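You operate a simulated robot arm through the tools that you are given. There is no shell and no other tool. Be economical: measure what you need, move in short steps, check, and stop when the job is done.

Carry out the task below with a simulated two-armed robot. There is one attempt and no reset: what you move stays moved.

TASK
Swap the glasses case in the upper cupboard drawer for the shoe brush.
Fine: keep the brass catch down while you pull; the case goes on the table, the drawer ends shut. Where these are worked on the way, their far stop is far enough and under half their travel is too little: upper cupboard drawer.
Where things are to end (x, y in the base frame): glasses case within 0.06 m of [0.7, 0.5]; shoe brush within 0.06 m of [0.72, 0.02].

It is judged by the outcome, as a careful person would: the job done as asked, and still so three seconds after it is handed in. It fails if anything else is knocked over, pushed out of place, dropped, spilled or broken.

THE ROBOT
Two 6-joint arms with two-finger parallel grippers on one trunk, on a base that drives. Base frame: it is fixed to the floor where the robot stands at the start and does not move with it; the origin is under the middle of the robot, x ahead of it, y to its left, z up; the surface under the hand at the start is at about z = 0.8. Lengths are in m, angles in degrees, forces in N, time in s.
The left shoulder is at the start at [0.07, 0.166, 1.38], the right one opposite. With the tool pointing down near the work surface each hand reaches from about 0.38 to 0.8 m from the robot's upright axis, wherever it stands, measured 20 degrees to its own side. Places, roughly: brass catch [0.5, -0.2, 0.8]; inside of the upper cupboard drawer [0.8, -0.1, 0.6]; iron catch [0.6, 0.2, 0.8]; shoe brush (10x5x5 cm) [0.6, 0.3, 0.8]; soap bar (8x5x3 cm) [0.7, -0.1, 0.7]; top of the long table [0.9, 0.7, 0.7]; upper cupboard drawer [0.7, -0.1, 0.7]. Payload 3.91 kg a hand.
Tool frame (each hand has its own): the origin (TCP) lies between the finger pads and is the grasp point; the fingertips stand 0.03 m ahead of it; z points along the fingers, y is the line along which they close. The gripper opens to 0.11 m. The fingers are 0.02 m wide and 0.01 m thick; the gripper's body (0.048 by 0.112 m) begins 0.055 m behind the TCP.
Orientation is told as [roll, pitch, yaw] about the base's x, y, z axes, in that order, counted from this pose: with the fingers straight down and closing along the base's y, the tool's x points along the base's -x, its y along +y and its z along -z.

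THE INTERFACE
- The arms move only by the tool step_arm. It takes "left_rows", "right_rows" or both (then of equal length, played together; a hand with none holds still); each is a list of rows, each a list of 7 numbers: the turn, a rotation vector about the tool's x, y, z in units of 60 degrees (1.0 is 60 degrees), then the shift along the tool's x, y, z in units of 400 mm (1.0 is 400 mm), then the opening in per cent of the stroke, from 0 (shut) to 100 (fully open). In form: [[wx, wy, wz, x, y, z, claw], ...]. A call has 1 to 20 rows; each row is the pose to reach, as a shift and turn from the pose commanded when the call began, along the tool's axes at that moment. A call with a number of a shift or a turn outside -1 to 1 is refused whole. Each row takes 0.2 s and may step no farther than 0.05 m and 8.6 degrees from the row before; otherwise, or with a gripper value out of range, the whole call is refused. Where a pose cannot be reached the arm comes as near as it can. A force on the tool above 40 N (or 10 N above the force at the start of the call, whichever is more), or a blocked arm, ends the call early, and 0.2 s more pass. Each finger travels about 0.108 m/s and halts on what it meets, pressing with about 24 N; the grip force reading is that of the motor and also rises with nothing between the fingers. The clock runs only during rows and for 0.2 s after the last one: add rows that repeat a pose to give the fingers time. The reply holds the time, the measured pose of the TCP, the force on the tool along the base axes, the opening and the grip force, in the units named above and with some noise, with the torque about the TCP (base axes, N m) and any sound that the robot's microphone picked up, and new pictures: "show" is both (left out), scene, wrist or none (wrist: the cameras of the hands that moved).
- Cameras (640 x 400 px; columns grow to the right, rows downward): "scene" is now at [0.1189, 0.0006, 1.5766]; the picture's right is [-0.00, -1.00, 0.00], its down [-0.85, 0.00, -0.53] and it looks along [0.53, -0.00, -0.85] (base axes); focal length 282 px, centre (320, 200). "left" rides on the left gripper at [0.077, -0.007, -0.114] in its tool frame; the picture's right is [0.09, 1.00, 0.00], its down [-0.80, 0.07, -0.59] and it looks along [-0.59, 0.05, 0.80] (tool axes); focal length 270 px, centre (320, 200). "right" rides on the right gripper at [0.077, 0.007, -0.114] in its tool frame; the picture's right is [-0.09, 1.00, 0.00], its down [-0.80, -0.07, -0.59] and it looks along [-0.59, -0.05, 0.80] (tool axes); focal length 270 px, centre (320, 200). There is no depth. A picture from a camera that has moved, and an enlarged one, comes with that camera's place and axes in the base frame and with its lens.
- move_column(by): slides the trunk up (or, below 0, down) by that many m; the arms and the scene camera ride with it, the base frame stays. It gives what a move gives, with no picture.
- drive_base(legs): drives the robot by 1 to 6 legs, each [ahead, left, turn to the left] in m, m and degrees, along the robot's own axes; the way and the turn of a leg run together, so that a leg with both is an arc; at most 1.5 m and 180 degrees a leg. The arms and the cameras ride along, it lands a little off, and it stops where it bumps. It gives what a move gives, and a new picture of the scene camera.
- head_to(pan, tilt): turns the head with the scene camera to pan (to the left, within 86 degrees either way) and tilt (down, from -29 to 69), counted from straight ahead of the robot. It gives what a move gives, and a new picture of the scene camera.
- zoom(camera, box): a new picture of the part [left, top, right, bottom] of that camera's present view, enlarged. No time passes.
- finish_job(): hands the job in; it is judged then, once.

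Go step by step. Nothing tells you exact positions but the pictures and the camera data: compare them with the known pose of the tool, close in by small moves and look again before you grip or let go. The budget is 120 turns and 260 pictures, counting those below and the enlarged ones. Unless the task says otherwise, let go and move clear before handing in, and close with one line.

The tools are called as a command line: name --argument value ..., lists and objects as JSON in quotes. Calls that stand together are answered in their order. step_arm: Moves the arms, as the interface text tells. Its arguments: {"type":"object","properties":{"left_rows":{"type":"array"},"right_rows":{"type":"array"},"show":{"type":"string","enum":["both","scene","wrist","none"]}},"required":[]} The other tools are called the same way: move_column (by) slides the trunk up or down; drive_base (legs) drives the base; head_to (pan, tilt) turns the head that bears the scene camera; zoom (camera, box) takes an enlarged picture of a part of a camera's view; finish_job () hands the job in.

At the start:

```text
clock: 0.0
left_tool_pos: [0.5972, 0.3685, 0.9701]
left_tool_rot: [0.1, 0.0, 0.0]
left_contact_force: [0.3, 0.0, -1.2]
left_torque: [0.01, -0.01, 0.0]
left_gripper_width: 0.1097
left_grip_force: 0.1
right_tool_pos: [0.6008, -0.1553, 0.972]
right_tool_rot: [0.0, -0.1, 0.0]
right_contact_force: [0.6, 0.0, 0.2]
right_torque: [-0.02, -0.02, 0.02]
right_gripper_width: 0.1096
right_grip_force: 0.1
trunk travel left (down, up): [-0.875, 0.065]
robot x, y, heading: [0.0001, 0.0001, 0.1]
head pan, tilt: [-0.2, 58.0]
```

scene: 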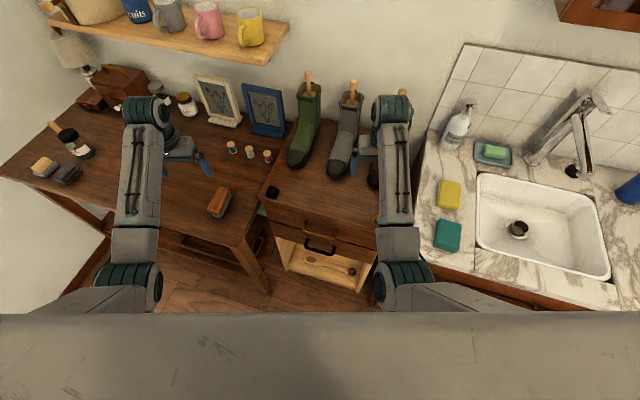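
right: 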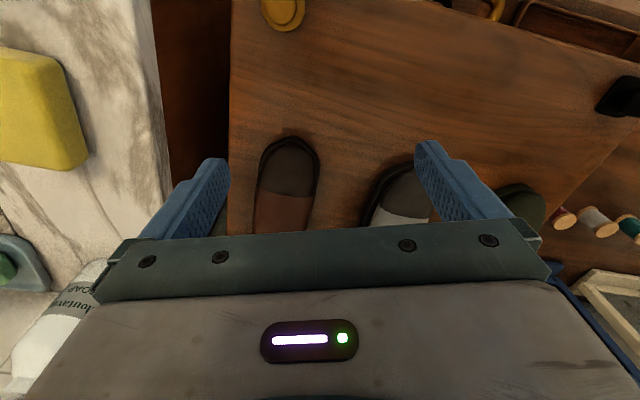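
left: 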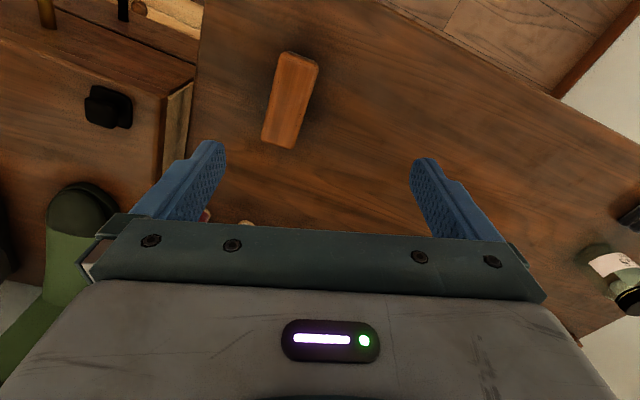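

I see the cupboard in the middle with catches on its top, the brush on the left table, and an open lower section. I'll zoom in to take measurements.

zoom --camera "scene" --box '[200, 140, 440, 300]'

zoom --camera "right" --box '[220, 0, 640, 240]'

```text
2.50 times, centred on (320, 220) of scene
camera zoom: at [0.1189, 0.0006, 1.5766], right [0.0, -1.0, 0.0], down [-0.85, 0.0, -0.53], along [0.53, 0.0, -0.85], focal length 705 px, centre (320, 150)
```

zoom: 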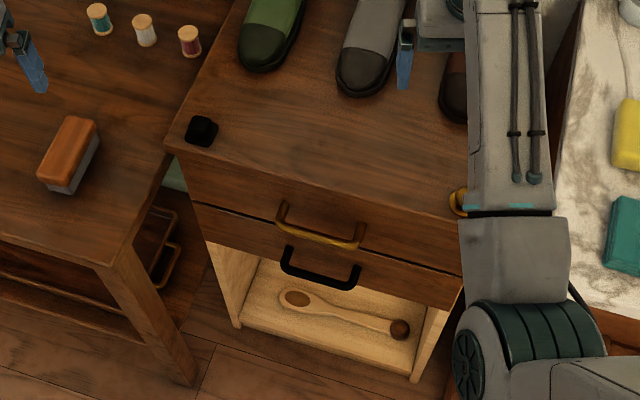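

```text
1.52 times, centred on (430, 120) of right
camera zoom: at [0.5245, -0.1474, 1.0856], right [0.09, 1.0, 0.0], down [0.8, -0.07, 0.59], along [0.59, -0.05, -0.8], focal length 412 px, centre (152, 322)
```

zoom: 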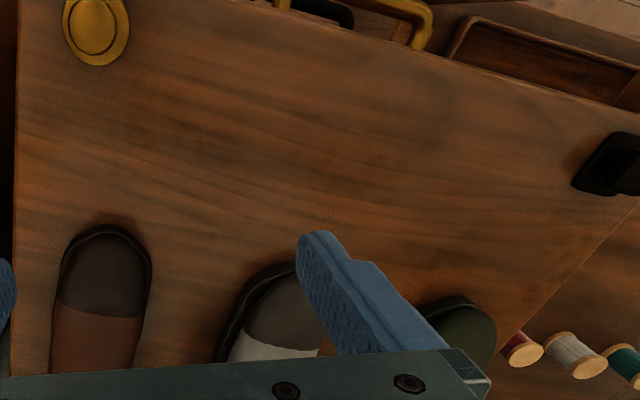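

The cupboard looks turned about 18°, so its drawers would pull toward roughly (-0.95, +0.31). I'll back the base off 0.2 m to get working room and a clear view.

drive_base --legs '[[-0.2, 0, 0]]'

```text
clock: 1.6
left_tool_pos: [0.4021, 0.3686, 0.9694]
left_tool_rot: [0.0, 0.1, -0.1]
left_contact_force: [-0.4, -0.1, 0.4]
left_torque: [0.03, 0.0, 0.0]
left_gripper_width: 0.1101
left_grip_force: 0.1
right_tool_pos: [0.4042, -0.1557, 0.9689]
right_tool_rot: [0.0, 0.2, 0.0]
right_contact_force: [0.6, 0.4, -0.5]
right_torque: [0.01, -0.02, 0.02]
right_gripper_width: 0.1098
right_grip_force: 0.0
trunk travel left (down, up): [-0.875, 0.065]
robot x, y, heading: [-0.1992, -0.0026, 0.2]
head pan, tilt: [-0.2, 58.0]
camera scene: at [-0.0764, 0.0009, 1.5762], right [0.0, -1.0, 0.0], down [-0.85, 0.0, -0.53], along [0.53, 0.0, -0.85], focal length 282 px, centre (320, 200)
```

scene: 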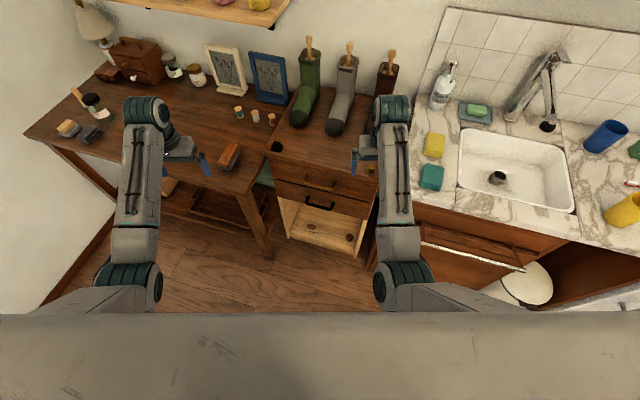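

zoom --camera "scene" --box '[240, 120, 400, 220]'

zoom --camera "scene" --box '[190, 120, 350, 220]'

zoom --camera "right" --box '[0, 0, 640, 400]'

```text
4.00 times, centred on (320, 170) of scene
camera zoom: at [-0.0764, 0.0009, 1.5762], right [0.0, -1.0, 0.0], down [-0.85, 0.0, -0.53], along [0.53, 0.0, -0.85], focal length 1128 px, centre (320, 320)
```

zoom: 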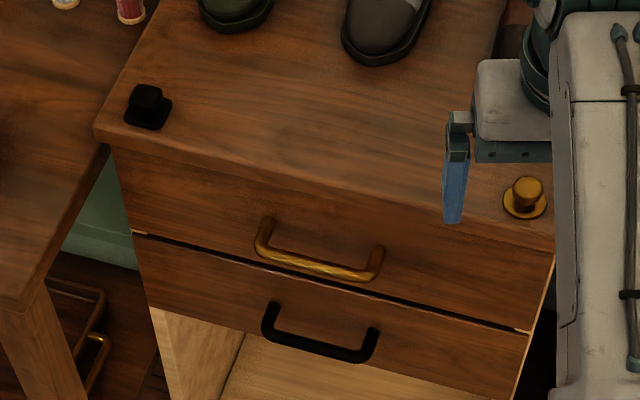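

```text
4.00 times, centred on (270, 170) of scene
camera zoom: at [-0.0764, 0.0009, 1.5762], right [0.0, -1.0, 0.0], down [-0.85, 0.0, -0.53], along [0.53, 0.0, -0.85], focal length 1128 px, centre (520, 320)
```

zoom: 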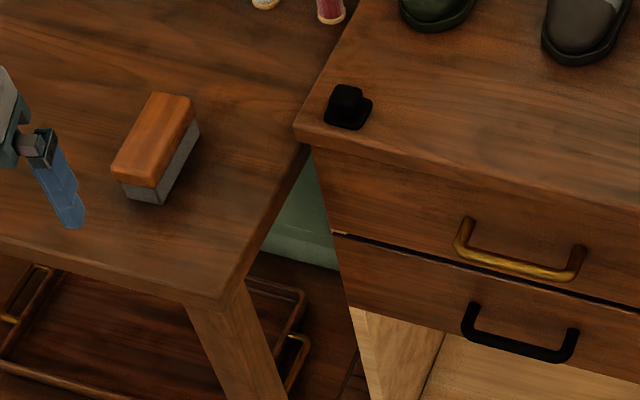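

```text
1.00 times, centred on (320, 200) of right (not enlarged: the box is as wide or as high as the picture)
camera zoom: at [0.328, -0.1476, 1.0844], right [0.09, 1.0, 0.0], down [0.8, -0.07, 0.59], along [0.59, -0.05, -0.81], focal length 270 px, centre (320, 200)
```

zoom: 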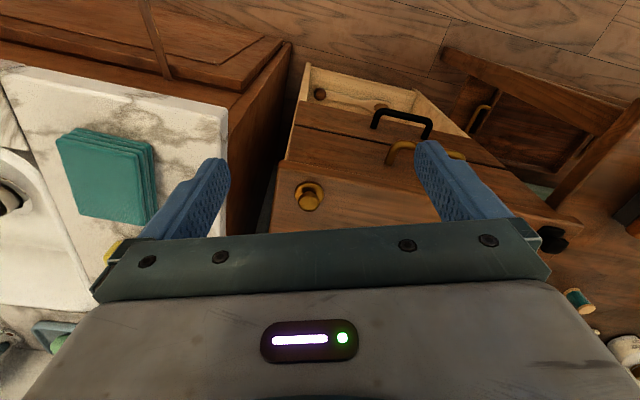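

The brass handle seems to be near (0.545, 0, 0.675) and the brass catch near (0.545, -0.18, 0.78). I'll raise both hands and then lower the trunk so both arms can reach comfortably.

step_arm --left_rows '[[0, 0, 0, 0, 0, -0.12, 80], [0, 0, 0, 0, 0, -0.24, 60], [0, 0, 0, 0, 0, -0.36, 50], [0, 0, 0, 0, 0, -0.48, 50]]' --right_rows '[[0, 0, 0, 0, 0, -0.12, 50], [0, 0, 0, 0, 0, -0.24, 20], [0, 0, 0, 0, 0, -0.36, 0], [0, 0, 0, 0, 0, -0.48, 0]]' --show "none"

move_column --by -0.25

head_to --pan 0 --tilt 50

```text
clock: 2.6
left_tool_pos: [0.4471, 0.4043, 1.0235]
left_tool_rot: [-0.1, -0.1, -0.1]
left_contact_force: [0.0, 0.2, 0.1]
left_torque: [0.01, 0.01, -0.02]
left_gripper_width: 0.0553
left_grip_force: 0.1
left hand out of reach, approached as far as the arm can: row 1, 2, 3, 4
right_tool_pos: [0.4747, -0.1242, 1.0283]
right_tool_rot: [-0.2, -0.2, 0.0]
right_contact_force: [0.0, 0.3, -0.1]
right_torque: [0.0, 0.05, 0.01]
right_gripper_width: 0.0002
right_grip_force: 24.4
right hand out of reach, approached as far as the arm can: row 1, 2, 3, 4
trunk travel left (down, up): [-0.875, 0.065]
robot x, y, heading: [-0.2015, -0.0014, 0.0]
head pan, tilt: [-0.2, 58.0]
```

```text
clock: 5.2
left_tool_pos: [0.4489, 0.4036, 0.7751]
left_tool_rot: [-0.1, -0.3, 0.0]
left_contact_force: [-0.1, -0.4, -0.1]
left_torque: [0.02, -0.01, 0.0]
left_gripper_width: 0.055
left_grip_force: 0.1
right_tool_pos: [0.4729, -0.1247, 0.7798]
right_tool_rot: [-0.1, -0.2, -0.1]
right_contact_force: [1.2, 0.0, 0.2]
right_torque: [0.0, -0.01, -0.05]
right_gripper_width: 0.0001
right_grip_force: 24.7
trunk travel left (down, up): [-0.625, 0.315]
robot x, y, heading: [-0.1996, -0.0025, -0.1]
head pan, tilt: [-0.2, 58.0]
```

```text
clock: 5.9
left_tool_pos: [0.4469, 0.4031, 0.7743]
left_tool_rot: [0.0, -0.3, 0.1]
left_contact_force: [-1.0, -0.6, 0.6]
left_torque: [0.0, 0.02, 0.03]
left_gripper_width: 0.0552
left_grip_force: 0.0
right_tool_pos: [0.4742, -0.1232, 0.7792]
right_tool_rot: [0.1, -0.1, -0.2]
right_contact_force: [0.6, -0.1, 0.1]
right_torque: [-0.05, 0.01, -0.01]
right_gripper_width: 0.0002
right_grip_force: 23.8
trunk travel left (down, up): [-0.625, 0.315]
robot x, y, heading: [-0.1998, -0.0007, 0.0]
head pan, tilt: [0.0, 50.0]
camera scene: at [-0.0718, 0.0009, 1.3368], right [0.0, -1.0, 0.0], down [-0.77, 0.0, -0.64], along [0.64, 0.0, -0.77], focal length 282 px, centre (320, 200)
```

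scene: 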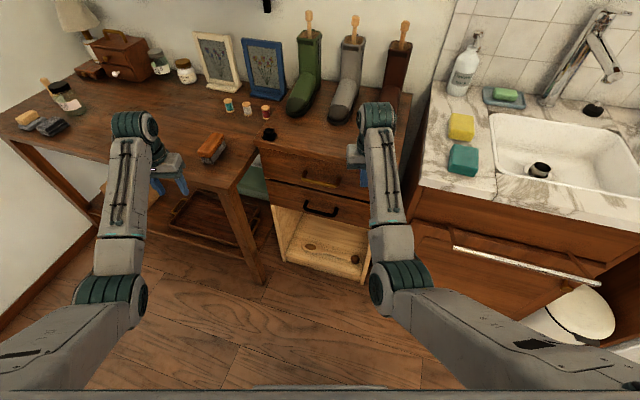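

zoom --camera "scene" --box '[240, 100, 400, 200]'

zoom --camera "right" --box '[0, 0, 640, 400]'

zoom --camera "left" --box '[0, 0, 640, 400]'

```text
4.00 times, centred on (320, 150) of scene
camera zoom: at [-0.0718, 0.0009, 1.3368], right [0.0, -1.0, 0.0], down [-0.77, 0.0, -0.64], along [0.64, 0.0, -0.77], focal length 1128 px, centre (320, 400)
```

zoom: 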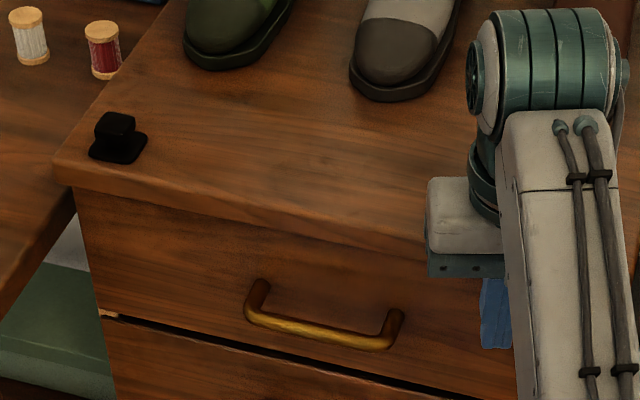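

```text
1.00 times, centred on (320, 200) of right (not enlarged: the box is as wide or as high as the picture)
camera zoom: at [0.3964, -0.1167, 0.8934], right [0.09, 1.0, 0.0], down [0.8, -0.07, 0.6], along [0.59, -0.05, -0.8], focal length 270 px, centre (320, 200)
```

zoom: 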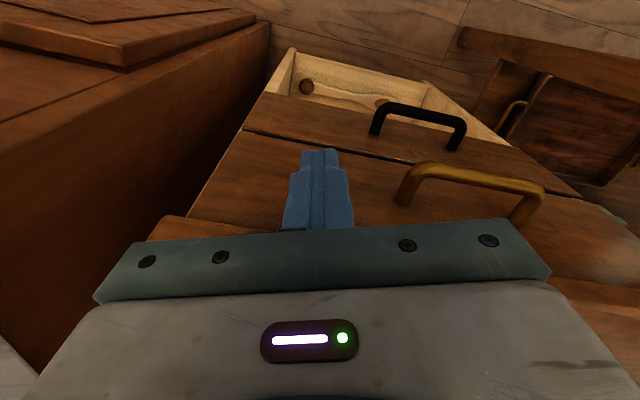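

```text
1.00 times, centred on (320, 200) of left (not enlarged: the box is as wide or as high as the picture)
camera zoom: at [0.369, 0.3974, 0.8893], right [-0.09, 1.0, 0.0], down [0.8, 0.07, 0.6], along [0.6, 0.05, -0.8], focal length 270 px, centre (320, 200)
```

zoom: 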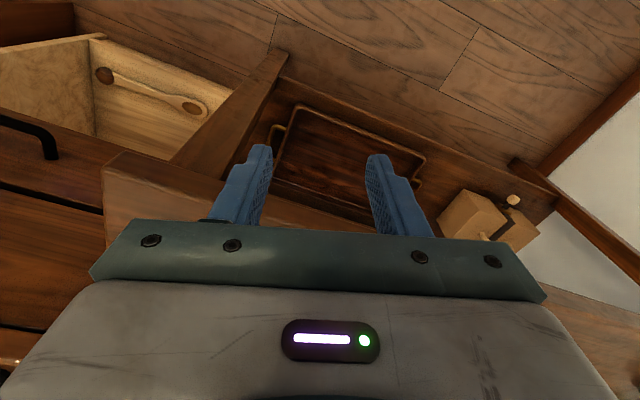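

Three views put the handle bar at about (0.523, 0, 0.708) and the brass catch at about (0.543, -0.18), with its top near z = 0.80. I'll bring the closed right hand over the catch.

step_arm --right_rows '[[0, 0, 0, 0, 0, -0.11, 0], [0, 0, 0, 0, 0, -0.22, 0], [0, 0, 0, -0.08, -0.07, -0.22, 0], [0, 0, 0, -0.1725, -0.14, -0.22, 0], [0, 0, 0, -0.1725, -0.14, -0.22, 0]]'

```text
clock: 6.4
left_tool_pos: [0.4461, 0.4023, 0.7754]
left_tool_rot: [-0.1, -0.3, -0.1]
left_contact_force: [0.1, 0.5, -1.4]
left_torque: [0.01, 0.0, 0.01]
left_gripper_width: 0.0551
left_grip_force: 0.2
right_tool_pos: [0.5027, -0.1156, 0.811]
right_tool_rot: [-0.2, 1.1, -0.1]
right_contact_force: [-5.6, -2.2, 2.5]
right_torque: [-0.06, 0.07, -0.04]
right_gripper_width: 0.0001
right_grip_force: 24.0
right hand out of reach, approached as far as the arm can: row 1, 2
trunk travel left (down, up): [-0.625, 0.315]
robot x, y, heading: [-0.199, -0.0002, -0.2]
head pan, tilt: [0.0, 50.0]
stopped in row 2 (right hand): the force on the tool passed its limit at 61 N (the readings are from after the stop); the commanded pose is now the measured one
camera scene: at [-0.0727, 0.0006, 1.337], right [0.0, -1.0, 0.0], down [-0.77, 0.0, -0.64], along [0.64, 0.0, -0.77], focal length 282 px, centre (320, 200)
camera right: at [0.4283, -0.1078, 0.9266], right [0.09, 1.0, -0.01], down [0.81, -0.07, 0.58], along [0.58, -0.06, -0.82], focal length 270 px, centre (320, 200)
```

scene: 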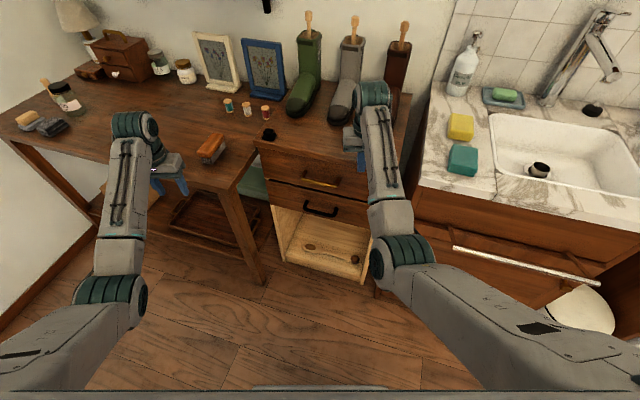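
right: 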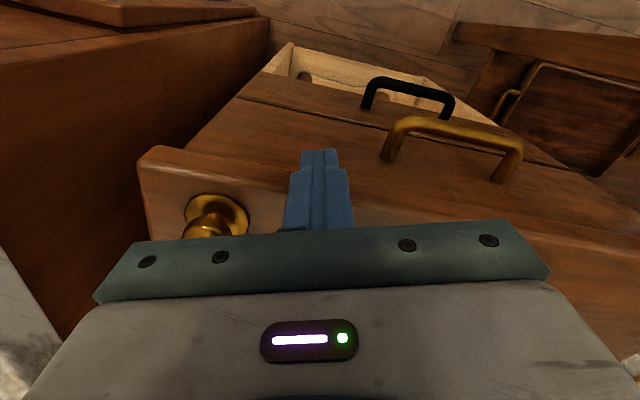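

The right hand reached its wrist limit and nudged the front edge of the top. I'll back it off slightly and raise the trunk 0.1 m to gain height.

step_arm --right_rows '[[0, 0, 0, 0.07, 0, 0.075, 0], [0, 0, 0, 0.07, 0, 0.075, 0]]' --show "none"

move_column --by 0.12

```text
clock: 7.0
left_tool_pos: [0.4473, 0.4021, 0.7748]
left_tool_rot: [-0.1, -0.2, 0.0]
left_contact_force: [0.1, -0.5, -1.0]
left_torque: [-0.01, -0.01, -0.02]
left_gripper_width: 0.0552
left_grip_force: 0.1
right_tool_pos: [0.477, -0.1158, 0.7791]
right_tool_rot: [-0.2, 1.1, -0.2]
right_contact_force: [0.0, -1.3, 0.0]
right_torque: [0.03, -0.01, -0.01]
right_gripper_width: 0.0001
right_grip_force: 23.9
right hand out of reach, approached as far as the arm can: row 1, 2
trunk travel left (down, up): [-0.625, 0.315]
robot x, y, heading: [-0.1982, 0.0034, -0.2]
head pan, tilt: [0.0, 50.0]
```

```text
clock: 8.5
left_tool_pos: [0.4468, 0.4041, 0.8946]
left_tool_rot: [0.0, -0.3, 0.0]
left_contact_force: [0.2, -0.4, -0.6]
left_torque: [0.0, -0.04, -0.03]
left_gripper_width: 0.0552
left_grip_force: 0.1
right_tool_pos: [0.4761, -0.1164, 0.8968]
right_tool_rot: [-0.3, 1.0, -0.3]
right_contact_force: [0.0, -0.5, -0.6]
right_torque: [-0.01, 0.0, 0.0]
right_gripper_width: 0.0003
right_grip_force: 24.0
trunk travel left (down, up): [-0.745, 0.195]
robot x, y, heading: [-0.202, -0.0015, -0.3]
head pan, tilt: [0.0, 50.0]
```

step_arm --right_rows '[[0, 0, 0, -0.08, -0.08, 0.02, 0], [0, 0, 0, -0.165, -0.16, 0.05, 0], [0, 0, 0, -0.165, -0.16, 0.05, 0]]'

```text
clock: 9.3
left_tool_pos: [0.4468, 0.4048, 0.8944]
left_tool_rot: [-0.1, -0.2, -0.2]
left_contact_force: [-0.5, 0.2, -0.5]
left_torque: [0.01, 0.02, -0.02]
left_gripper_width: 0.0551
left_grip_force: 0.0
right_tool_pos: [0.5417, -0.1798, 0.877]
right_tool_rot: [-0.3, 0.9, -0.1]
right_contact_force: [0.0, -0.3, -0.2]
right_torque: [-0.01, -0.06, 0.01]
right_gripper_width: 0.0002
right_grip_force: 23.9
trunk travel left (down, up): [-0.745, 0.195]
robot x, y, heading: [-0.203, 0.0013, -0.1]
head pan, tilt: [0.0, 50.0]
camera scene: at [-0.0731, 0.0021, 1.4569], right [0.0, -1.0, 0.0], down [-0.77, 0.0, -0.64], along [0.64, 0.0, -0.77], focal length 282 px, centre (320, 200)
camera right: at [0.467, -0.1712, 0.9925], right [0.09, 1.0, -0.01], down [0.81, -0.07, 0.58], along [0.58, -0.06, -0.81], focal length 270 px, centre (320, 200)
```

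scene: 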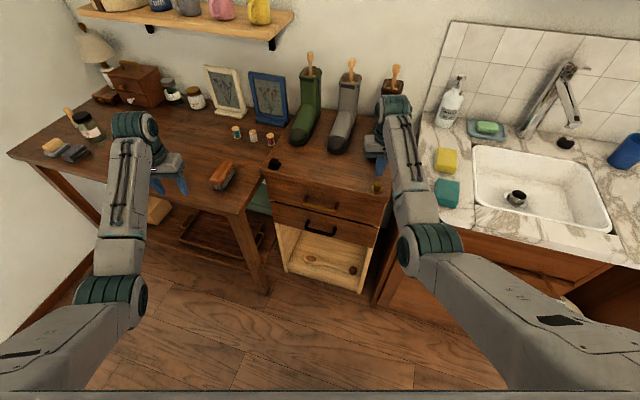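
right: 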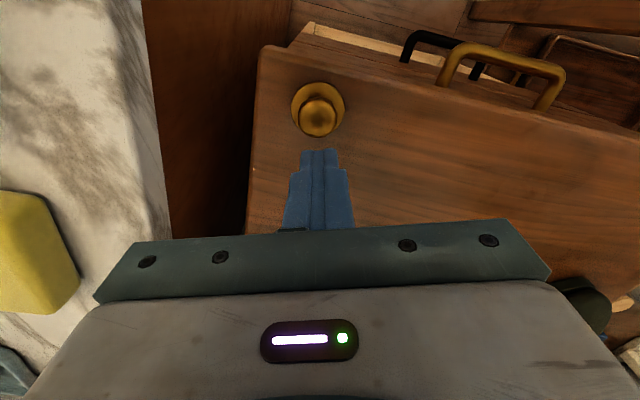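

zoom --camera "scene" --box '[340, 140, 420, 190]'

zoom --camera "scene" --box '[240, 140, 400, 240]'

```text
8.00 times, centred on (380, 165) of scene
camera zoom: at [-0.0731, 0.0021, 1.4569], right [0.0, -1.0, 0.0], down [-0.77, 0.0, -0.64], along [0.64, 0.0, -0.77], focal length 2256 px, centre (-160, 480)
```

zoom: 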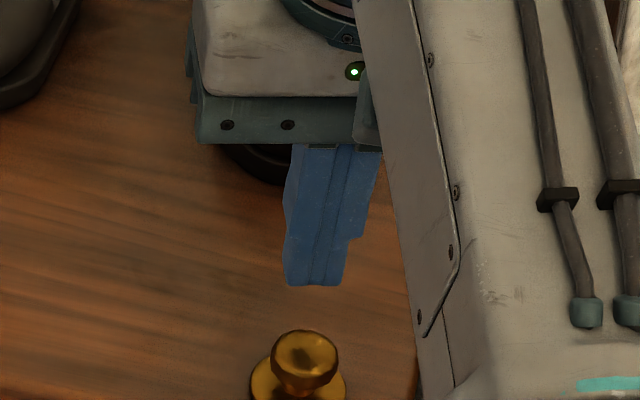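

```text
4.00 times, centred on (320, 190) of scene
camera zoom: at [-0.0731, 0.0021, 1.4569], right [0.0, -1.0, 0.0], down [-0.77, 0.0, -0.64], along [0.64, 0.0, -0.77], focal length 1128 px, centre (320, 240)
```

zoom: 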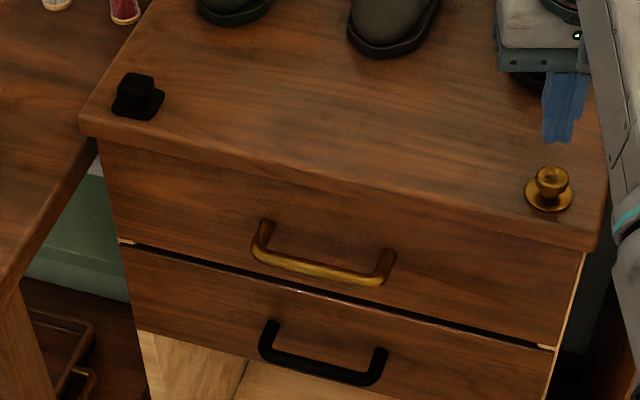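

The knob's top is at about (0.527, -0.179, 0.813). I'll line up the closed right fingertips just over it.

step_arm --right_rows '[[0, 0, 0, 0.034, 0, 0, 0], [0, 0, 0, 0.034, 0, 0.06, 0], [0, 0, 0, 0.034, 0, 0.06, 0]]'

```text
clock: 10.1
left_tool_pos: [0.4474, 0.4045, 0.8952]
left_tool_rot: [0.1, -0.4, 0.0]
left_contact_force: [0.8, 0.6, -0.1]
left_torque: [0.02, -0.01, 0.02]
left_gripper_width: 0.055
left_grip_force: 0.0
right_tool_pos: [0.5289, -0.18, 0.8538]
right_tool_rot: [-0.2, 0.9, -0.3]
right_contact_force: [0.3, -0.3, 1.4]
right_torque: [-0.04, -0.01, 0.01]
right_gripper_width: 0.0001
right_grip_force: 23.7
trunk travel left (down, up): [-0.745, 0.195]
robot x, y, heading: [-0.1986, 0.0036, 0.2]
head pan, tilt: [0.0, 50.0]
camera scene: at [-0.0721, 0.0009, 1.4569], right [0.0, -1.0, 0.0], down [-0.77, 0.0, -0.64], along [0.64, 0.0, -0.77], focal length 282 px, centre (320, 200)
camera right: at [0.4538, -0.172, 0.9689], right [0.09, 1.0, -0.01], down [0.81, -0.07, 0.58], along [0.58, -0.06, -0.81], focal length 270 px, centre (320, 200)
```

scene: 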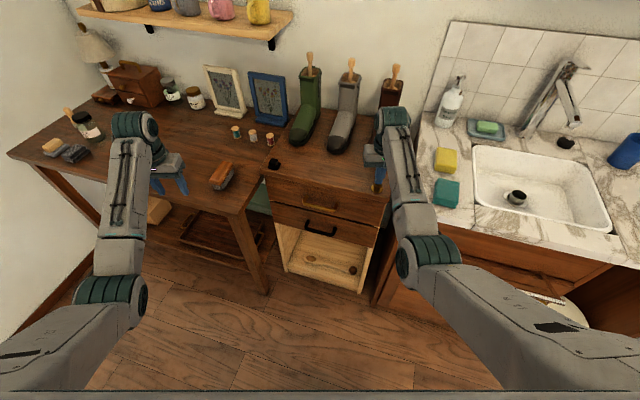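
right: 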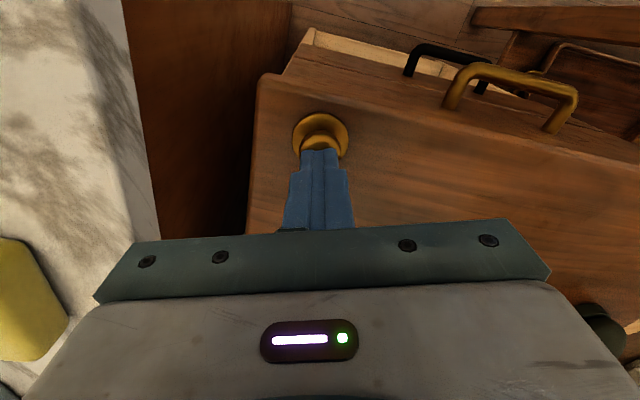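

The right hand is set over the catch. Next I'll turn the left hand and carry it across toward the drawer handle.

step_arm --left_rows '[[0, 0, -0.125, 0, -0.08, 0, 50], [0, 0, -0.25, 0, -0.16, 0, 50], [0, 0, -0.375, 0, -0.24, 0, 50], [0, 0, -0.5, 0, -0.32, 0, 50], [0, 0, -0.625, 0, -0.4, 0, 50], [0, 0, -0.75, 0, -0.48, 0, 50], [0, 0, -0.875, 0, -0.56, 0, 50], [0, 0, -1, 0, -0.64, 0, 50], [0, 0, -1, 0, -0.64, 0, 50]]'

```text
clock: 12.1
left_tool_pos: [0.4563, 0.1451, 0.8822]
left_tool_rot: [-0.3, -0.1, 60.1]
left_contact_force: [0.3, 0.1, 0.2]
left_torque: [-0.03, 0.0, 0.0]
left_gripper_width: 0.0547
left_grip_force: 0.2
left hand out of reach, approached as far as the arm can: row 1, 2, 3, 4, 5, 6, 7, 8, 9
right_tool_pos: [0.5285, -0.18, 0.8527]
right_tool_rot: [-0.3, 1.0, -0.2]
right_contact_force: [0.7, -0.6, 0.6]
right_torque: [-0.01, 0.0, 0.01]
right_gripper_width: 0.0
right_grip_force: 24.2
trunk travel left (down, up): [-0.745, 0.195]
robot x, y, heading: [-0.1953, 0.001, -0.2]
head pan, tilt: [0.0, 50.0]
camera scene: at [-0.072, 0.0017, 1.4568], right [0.0, -1.0, 0.0], down [-0.77, 0.0, -0.64], along [0.64, 0.0, -0.77], focal length 282 px, centre (320, 200)
camera left: at [0.4232, 0.0759, 0.997], right [-0.91, 0.42, -0.01], down [0.34, 0.73, 0.6], along [0.26, 0.54, -0.8], focal length 270 px, centre (320, 200)
```

scene: 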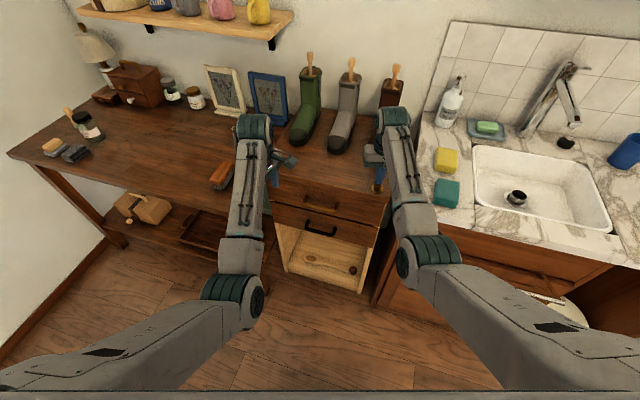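
left: 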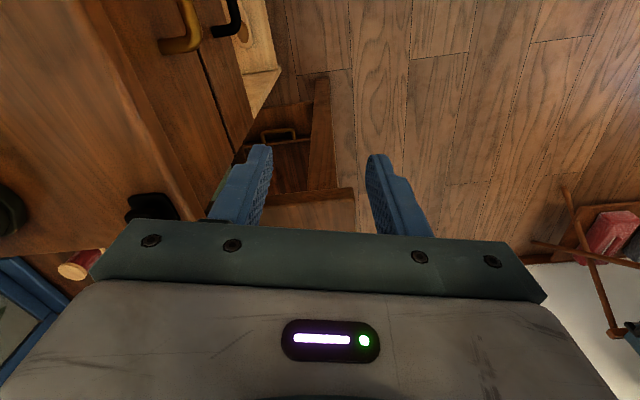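

step_arm --left_rows '[[0.106, -0.013, -0.031, 0.039, -0.022, 0.037, 50], [0.213, -0.026, -0.062, 0.077, -0.045, 0.074, 50], [0.32, -0.039, -0.093, 0.116, -0.067, 0.11, 50], [0.426, -0.051, -0.123, 0.155, -0.089, 0.147, 50], [0.533, -0.064, -0.154, 0.194, -0.111, 0.184, 50], [0.639, -0.077, -0.185, 0.232, -0.134, 0.221, 50], [0.746, -0.09, -0.216, 0.271, -0.156, 0.258, 50], [0.746, -0.09, -0.216, 0.271, -0.156, 0.258, 50]]'

```text
clock: 13.5
left_tool_pos: [0.5306, 0.1096, 0.8907]
left_tool_rot: [-43.0, -9.3, 73.5]
left_contact_force: [0.0, 0.5, 0.5]
left_torque: [-0.01, 0.04, 0.04]
left_gripper_width: 0.0548
left_grip_force: 0.0
right_tool_pos: [0.5276, -0.1801, 0.8536]
right_tool_rot: [-0.2, 0.9, -0.1]
right_contact_force: [0.1, -0.3, 1.7]
right_torque: [-0.04, 0.0, 0.0]
right_gripper_width: 0.0
right_grip_force: 23.7
trunk travel left (down, up): [-0.745, 0.195]
robot x, y, heading: [-0.1979, -0.0002, 0.0]
head pan, tilt: [0.0, 50.0]
stopped in row 6 (left hand): the arm was blocked; the commanded pose is now the measured one
camera scene: at [-0.072, 0.001, 1.4568], right [0.0, -1.0, 0.0], down [-0.77, 0.0, -0.64], along [0.64, 0.0, -0.77], focal length 282 px, centre (320, 200)
camera left: at [0.4344, 0.0442, 0.9676], right [-0.69, 0.23, -0.68], down [-0.23, 0.83, 0.51], along [0.68, 0.51, -0.52], focal length 270 px, centre (320, 200)
```

scene: 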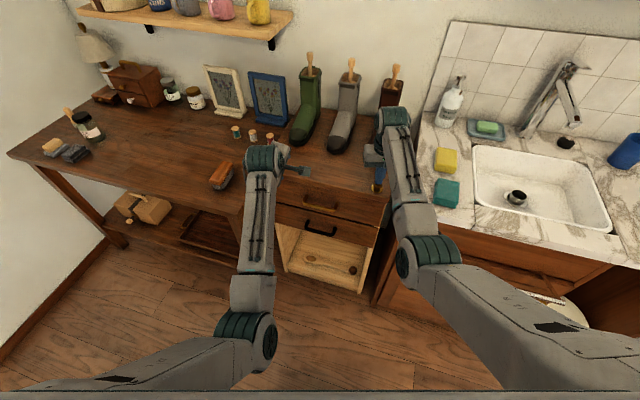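
left: 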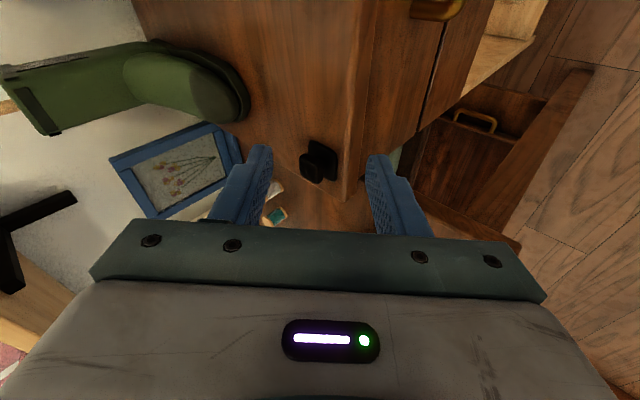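

The left arm is folded too close to reach this pose. I'll raise the trunk, back up a bit more and turn the base 18° left, which brings the right shoulder forward and the left one back.

move_column --by 0.1

drive_base --legs '[[-0.08, 0, 0], [0, 0, 18]]'

```text
clock: 14.8
left_tool_pos: [0.5303, 0.108, 0.9912]
left_tool_rot: [-42.9, -9.2, 73.5]
left_contact_force: [-0.6, 0.0, -0.1]
left_torque: [0.0, 0.0, -0.02]
left_gripper_width: 0.0548
left_grip_force: 0.2
right_tool_pos: [0.5297, -0.1797, 0.9531]
right_tool_rot: [-0.2, 1.0, -0.1]
right_contact_force: [-0.2, 0.5, 0.5]
right_torque: [0.01, 0.02, 0.0]
right_gripper_width: 0.0
right_grip_force: 24.6
trunk travel left (down, up): [-0.845, 0.095]
robot x, y, heading: [-0.2013, 0.0011, -0.3]
head pan, tilt: [0.0, 50.0]
```

```text
clock: 16.9
left_tool_pos: [0.3808, 0.329, 0.9901]
left_tool_rot: [-42.8, -9.3, 91.6]
left_contact_force: [-0.6, -0.1, 1.1]
left_torque: [-0.01, 0.03, 0.0]
left_gripper_width: 0.0551
left_grip_force: 0.1
right_tool_pos: [0.469, 0.053, 0.9533]
right_tool_rot: [-0.2, 1.0, 17.9]
right_contact_force: [0.2, 0.3, -0.1]
right_torque: [0.01, 0.03, 0.0]
right_gripper_width: 0.0
right_grip_force: 24.1
trunk travel left (down, up): [-0.845, 0.095]
robot x, y, heading: [-0.2778, -0.0018, 18.3]
head pan, tilt: [0.0, 50.0]
camera scene: at [-0.1572, 0.0394, 1.5567], right [0.31, -0.95, 0.0], down [-0.73, -0.24, -0.64], along [0.61, 0.2, -0.77], focal length 282 px, centre (320, 200)
```

scene: 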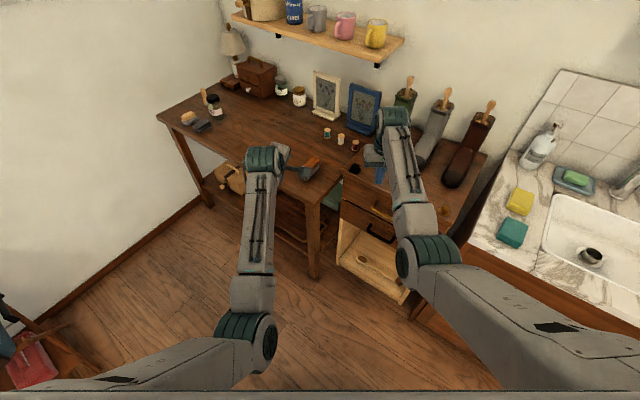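

step_arm --right_rows '[[0, 0, 0, 0.006, -0.1, 0, 0], [0, 0, 0, 0.013, -0.2, 0.03, 0], [0, 0, 0, 0.019, -0.3, 0.06, 0], [0, 0, 0, 0.025, -0.4, 0.1, 0], [0, 0, 0, 0.032, -0.5, 0.14, 0], [0, 0, 0, 0.038, -0.6, 0.19, 0], [0, 0, 0, 0.038, -0.6, 0.19, 0]]' --show "wrist"

step_arm --left_rows '[[0.007, 0.035, 0.012, 0.095, 0.0165, 0.0446, 50], [0.013, 0.07, 0.024, 0.189, 0.033, 0.089, 50], [0.02, 0.106, 0.036, 0.284, 0.0495, 0.134, 50], [0.027, 0.141, 0.048, 0.379, 0.066, 0.178, 50], [0.033, 0.176, 0.06, 0.474, 0.0825, 0.223, 50], [0.04, 0.211, 0.072, 0.568, 0.099, 0.267, 50], [0.047, 0.247, 0.084, 0.663, 0.1155, 0.312, 50], [0.053, 0.282, 0.096, 0.758, 0.132, 0.356, 50], [0.06, 0.317, 0.108, 0.8525, 0.1485, 0.401, 50], [0.06, 0.317, 0.108, 0.8525, 0.1485, 0.401, 50]]'

```text
clock: 18.5
left_tool_pos: [0.3802, 0.332, 0.9908]
left_tool_rot: [-42.9, -9.3, 91.6]
left_contact_force: [0.7, 0.3, 0.0]
left_torque: [0.04, -0.01, 0.02]
left_gripper_width: 0.055
left_grip_force: 0.1
right_tool_pos: [0.5251, -0.179, 0.8788]
right_tool_rot: [-0.3, 1.0, 17.9]
right_contact_force: [0.3, -0.1, -0.2]
right_torque: [0.03, 0.0, -0.03]
right_gripper_width: 0.0
right_grip_force: 24.0
trunk travel left (down, up): [-0.845, 0.095]
robot x, y, heading: [-0.28, 0.002, 17.7]
head pan, tilt: [0.0, 50.0]
camera right: at [0.452, -0.1947, 0.9939], right [-0.22, 0.97, -0.01], down [0.79, 0.18, 0.58], along [0.57, 0.12, -0.81], focal length 270 px, centre (320, 200)
```

right: 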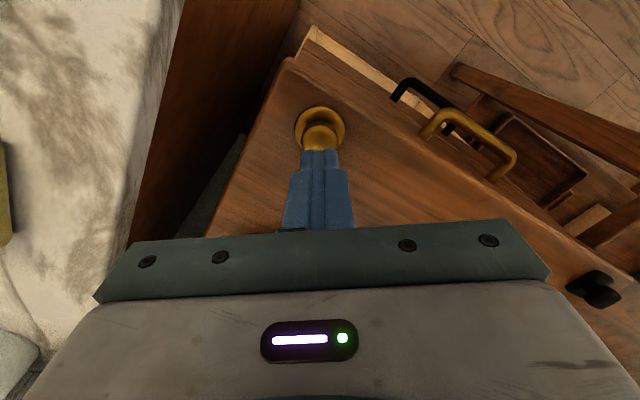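

```text
clock: 19.4
left_tool_pos: [0.4058, 0.316, 0.8983]
left_tool_rot: [-42.2, -13.4, 87.7]
left_contact_force: [0.9, 0.1, 0.4]
left_torque: [0.0, -0.02, 0.0]
left_gripper_width: 0.0551
left_grip_force: 0.0
left hand out of reach, approached as far as the arm can: row 4
right_tool_pos: [0.5245, -0.1792, 0.8789]
right_tool_rot: [-0.3, 1.0, 18.0]
right_contact_force: [-1.3, 0.3, 0.7]
right_torque: [0.01, 0.02, 0.0]
right_gripper_width: 0.0001
right_grip_force: 23.9
trunk travel left (down, up): [-0.845, 0.095]
robot x, y, heading: [-0.2757, 0.0002, 18.2]
head pan, tilt: [0.0, 50.0]
stopped in row 4 (left hand): the arm was blocked; the commanded pose is now the measured one
camera scene: at [-0.1573, 0.0401, 1.5567], right [0.31, -0.95, 0.0], down [-0.73, -0.24, -0.64], along [0.61, 0.2, -0.77], focal length 282 px, centre (320, 200)
camera left: at [0.3299, 0.2232, 0.968], right [-0.73, 0.1, -0.67], down [-0.42, 0.71, 0.57], along [0.53, 0.7, -0.48], focal length 270 px, centre (320, 200)
```

scene: 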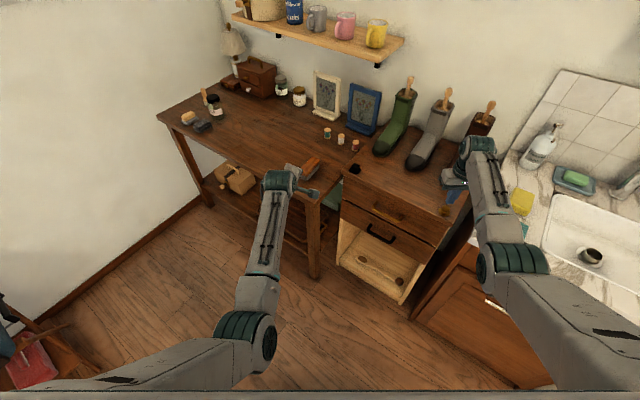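
left: 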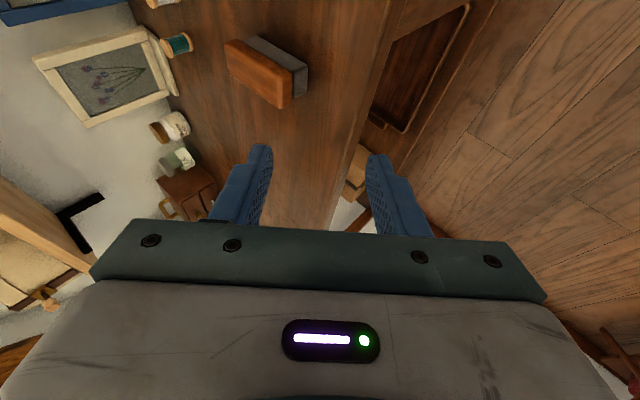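

The block looks like arm folding rather than contact, because there is no force on the tool. I'll test a sideways move at the same tilt.

step_arm --left_rows '[[0, 0, 0, 0.099, -0.038, 0.026, 50], [0, 0, 0, 0.199, -0.076, 0.052, 50], [0, 0, 0, 0.298, -0.1145, 0.0775, 50], [0, 0, 0, 0.298, -0.1145, 0.0775, 50]]' --show "none"

```text
clock: 20.6
left_tool_pos: [0.4485, 0.2846, 0.8549]
left_tool_rot: [-40.8, -17.6, 90.2]
left_contact_force: [-1.0, 0.3, 0.5]
left_torque: [-0.02, 0.0, -0.05]
left_gripper_width: 0.0549
left_grip_force: 0.0
left hand out of reach, approached as far as the arm can: row 3, 4
right_tool_pos: [0.5241, -0.1782, 0.8788]
right_tool_rot: [-0.2, 1.0, 17.9]
right_contact_force: [-0.1, 1.0, -1.1]
right_torque: [0.02, 0.02, 0.03]
right_gripper_width: 0.0001
right_grip_force: 24.6
trunk travel left (down, up): [-0.845, 0.095]
robot x, y, heading: [-0.2788, -0.0004, 17.8]
head pan, tilt: [0.0, 50.0]
stopped in row 4 (left hand): the arm was blocked; the commanded pose is now the measured one
```

The left arm's last joint seems limited to about 70° of roll, so the shoulder needs to sit farther right relative to the handle. I'll move the right hand clear and shift the robot 0.28 m to the right.

step_arm --right_rows '[[0, 0, 0, -0.009, 0.102, -0.06, 0], [0, 0, 0, -0.017, 0.203, -0.125, 0], [0, 0, 0, -0.026, 0.305, -0.125, 0], [0, 0, 0, -0.034, 0.406, -0.125, 0], [0, 0, 0, -0.043, 0.508, -0.125, 0], [0, 0, 0, -0.052, 0.609, -0.125, 0], [0, 0, 0, -0.052, 0.609, -0.125, 0]]' --show "none"

drive_base --legs '[[-0.0865, -0.266, 0]]'

```text
clock: 22.2
left_tool_pos: [0.4478, 0.2844, 0.8548]
left_tool_rot: [-40.7, -17.7, 90.1]
left_contact_force: [-0.1, -0.4, 1.0]
left_torque: [-0.02, 0.0, -0.05]
left_gripper_width: 0.0549
left_grip_force: 0.1
right_tool_pos: [0.4704, 0.0594, 0.9267]
right_tool_rot: [-0.2, 1.0, 17.9]
right_contact_force: [0.0, 0.2, 0.9]
right_torque: [0.01, 0.0, -0.01]
right_gripper_width: 0.0
right_grip_force: 24.0
trunk travel left (down, up): [-0.845, 0.095]
robot x, y, heading: [-0.2771, 0.0017, 18.1]
head pan, tilt: [0.0, 50.0]
```

```text
clock: 24.2
left_tool_pos: [0.4481, 0.0065, 0.8531]
left_tool_rot: [-40.7, -17.6, 90.1]
left_contact_force: [0.0, -0.9, 0.0]
left_torque: [-0.05, 0.04, -0.01]
left_gripper_width: 0.0549
left_grip_force: 0.0
right_tool_pos: [0.4695, -0.2192, 0.9261]
right_tool_rot: [-0.3, 1.0, 17.7]
right_contact_force: [-0.7, 1.2, 0.4]
right_torque: [-0.01, 0.01, -0.03]
right_gripper_width: 0.0
right_grip_force: 24.0
trunk travel left (down, up): [-0.845, 0.095]
robot x, y, heading: [-0.2822, -0.2784, 18.2]
head pan, tilt: [0.0, 50.0]
camera scene: at [-0.1587, -0.2364, 1.5567], right [0.31, -0.95, 0.0], down [-0.73, -0.24, -0.64], along [0.61, 0.2, -0.77], focal length 282 px, centre (320, 200)
```

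scene: 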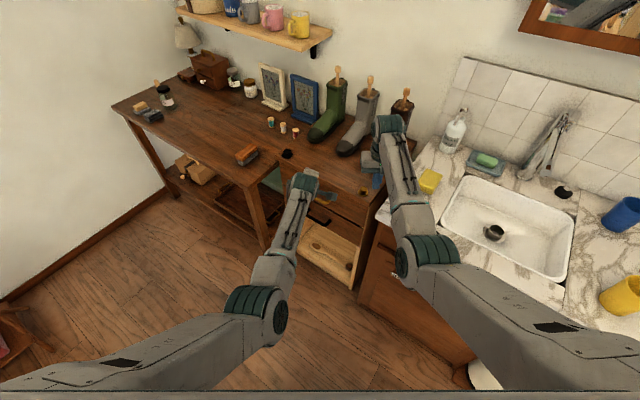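

step_arm --left_rows '[[0.028, 0.1, 0, 0.006, 0.027, 0.038, 50], [0.056, 0.199, 0, 0.012, 0.054, 0.077, 50], [0.084, 0.299, 0, 0.018, 0.081, 0.115, 50], [0.112, 0.398, 0, 0.024, 0.108, 0.153, 50], [0.112, 0.398, 0, 0.024, 0.108, 0.153, 50]]'

```text
clock: 25.4
left_tool_pos: [0.4546, 0.0188, 0.7789]
left_tool_rot: [-45.0, -0.1, 73.6]
left_contact_force: [-0.4, 0.2, -0.1]
left_torque: [0.01, 0.02, 0.02]
left_gripper_width: 0.055
left_grip_force: 0.1
right_tool_pos: [0.469, -0.221, 0.9277]
right_tool_rot: [-0.2, 0.9, 17.7]
right_contact_force: [0.2, 0.2, -1.1]
right_torque: [-0.01, -0.01, 0.01]
right_gripper_width: 0.0001
right_grip_force: 23.6
trunk travel left (down, up): [-0.845, 0.095]
robot x, y, heading: [-0.2807, -0.2772, 17.6]
head pan, tilt: [0.0, 50.0]
camera scene: at [-0.159, -0.2386, 1.5568], right [0.31, -0.95, 0.0], down [-0.73, -0.23, -0.64], along [0.61, 0.2, -0.77], focal length 282 px, centre (320, 200)
camera left: at [0.3597, -0.0332, 0.8662], right [-0.7, 0.11, -0.7], down [-0.23, 0.9, 0.37], along [0.68, 0.42, -0.61], focal length 270 px, centre (320, 200)
```

scene: 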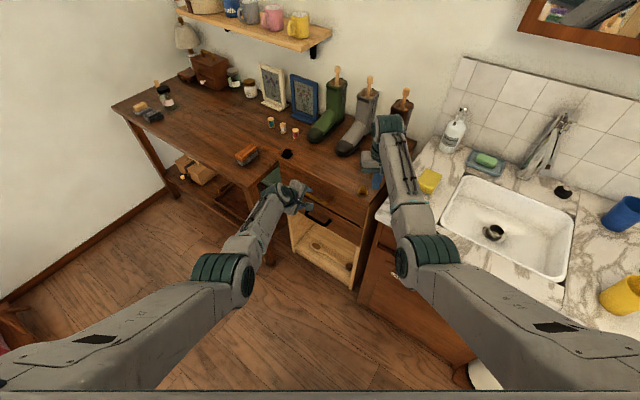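
left: 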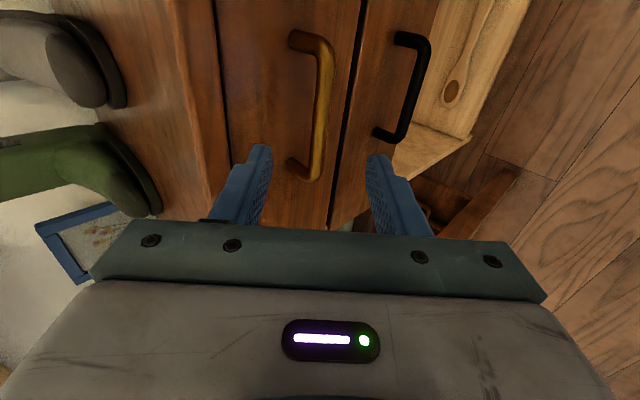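

The left hand is at the exact tilted pre-grasp pose and the handle estimate checks out. I'll advance onto the bar with the fingers partly closed and move the right hand back over the catch.

step_arm --left_rows '[[0, 0, 0, 0, 0, 0, 32], [0, 0, 0, 0, 0, 0.07, 32], [0, 0, 0, 0, 0, 0.14, 32], [0, 0, 0, 0, 0, 0.205, 32], [0, 0, 0, 0, 0, 0.205, 32]]'

```text
clock: 26.6
left_tool_pos: [0.4654, 0.0097, 0.7654]
left_tool_rot: [-44.9, 0.0, 73.7]
left_contact_force: [0.5, -0.4, -0.1]
left_torque: [-0.01, -0.02, -0.01]
left_gripper_width: 0.0354
left_grip_force: 0.1
left hand out of reach, approached as far as the arm can: row 2, 3, 4, 5
right_tool_pos: [0.4695, -0.2196, 0.9273]
right_tool_rot: [-0.2, 1.0, 17.8]
right_contact_force: [0.5, 0.1, 0.0]
right_torque: [-0.01, 0.03, -0.01]
right_gripper_width: 0.0
right_grip_force: 23.9
trunk travel left (down, up): [-0.845, 0.095]
robot x, y, heading: [-0.2782, -0.2777, 17.6]
head pan, tilt: [0.0, 50.0]
camera scene: at [-0.158, -0.238, 1.5567], right [0.31, -0.95, 0.0], down [-0.73, -0.23, -0.64], along [0.61, 0.2, -0.77], focal length 282 px, centre (320, 200)
camera left: at [0.3697, -0.0425, 0.8514], right [-0.7, 0.11, -0.7], down [-0.23, 0.9, 0.37], along [0.68, 0.42, -0.61], focal length 270 px, centre (320, 200)
```

scene: 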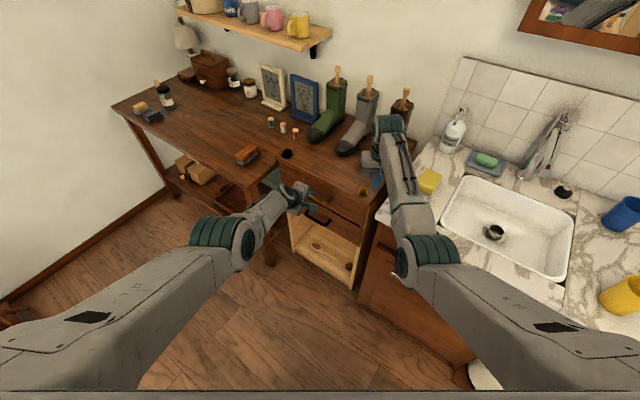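
left: 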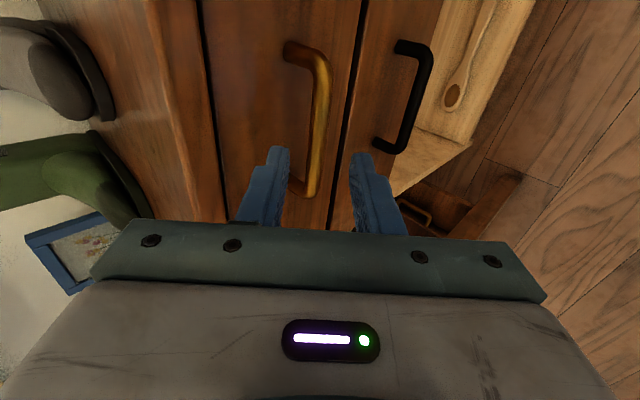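

The left arm is just short of the bar. I'll pull that hand back 0.09 m, drive 0.09 m forward, and then go in again.

step_arm --left_rows '[[0, 0, 0, 0.03, 0.076, -0.076, 32], [0, 0, 0, 0.063, 0.1525, -0.1525, 32], [0, 0, 0, 0.063, 0.1525, -0.1525, 32]]' --show "none"

drive_base --legs '[[0.0857, -0.0278, 0]]'

```text
clock: 27.4
left_tool_pos: [0.3751, 0.0092, 0.7636]
left_tool_rot: [-44.8, 0.0, 73.7]
left_contact_force: [-0.8, 0.3, 1.0]
left_torque: [-0.02, 0.0, 0.01]
left_gripper_width: 0.0352
left_grip_force: 0.0
right_tool_pos: [0.4704, -0.2203, 0.9266]
right_tool_rot: [-0.2, 1.0, 17.9]
right_contact_force: [0.3, -0.6, -0.1]
right_torque: [-0.02, 0.02, -0.03]
right_gripper_width: 0.0002
right_grip_force: 23.6
trunk travel left (down, up): [-0.845, 0.095]
robot x, y, heading: [-0.279, -0.2771, 17.6]
head pan, tilt: [0.0, 50.0]
```

```text
clock: 28.5
left_tool_pos: [0.4624, 0.0088, 0.7657]
left_tool_rot: [-44.9, -0.1, 73.7]
left_contact_force: [-0.9, 1.0, 0.3]
left_torque: [0.01, -0.01, -0.02]
left_gripper_width: 0.0353
left_grip_force: 0.0
right_tool_pos: [0.5569, -0.2211, 0.9288]
right_tool_rot: [-0.2, 1.0, 17.6]
right_contact_force: [-0.4, -0.6, -0.4]
right_torque: [0.02, 0.0, -0.01]
right_gripper_width: 0.0001
right_grip_force: 24.0
trunk travel left (down, up): [-0.845, 0.095]
robot x, y, heading: [-0.1915, -0.276, 18.0]
head pan, tilt: [0.0, 50.0]
camera scene: at [-0.0725, -0.2388, 1.5572], right [0.31, -0.95, 0.0], down [-0.73, -0.23, -0.64], along [0.61, 0.2, -0.77], focal length 282 px, centre (320, 200)
```

scene: 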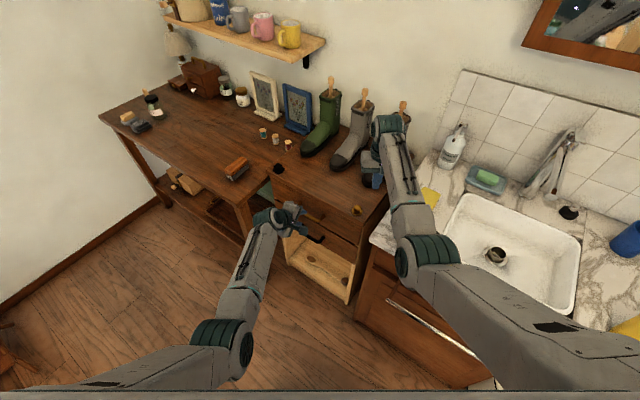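

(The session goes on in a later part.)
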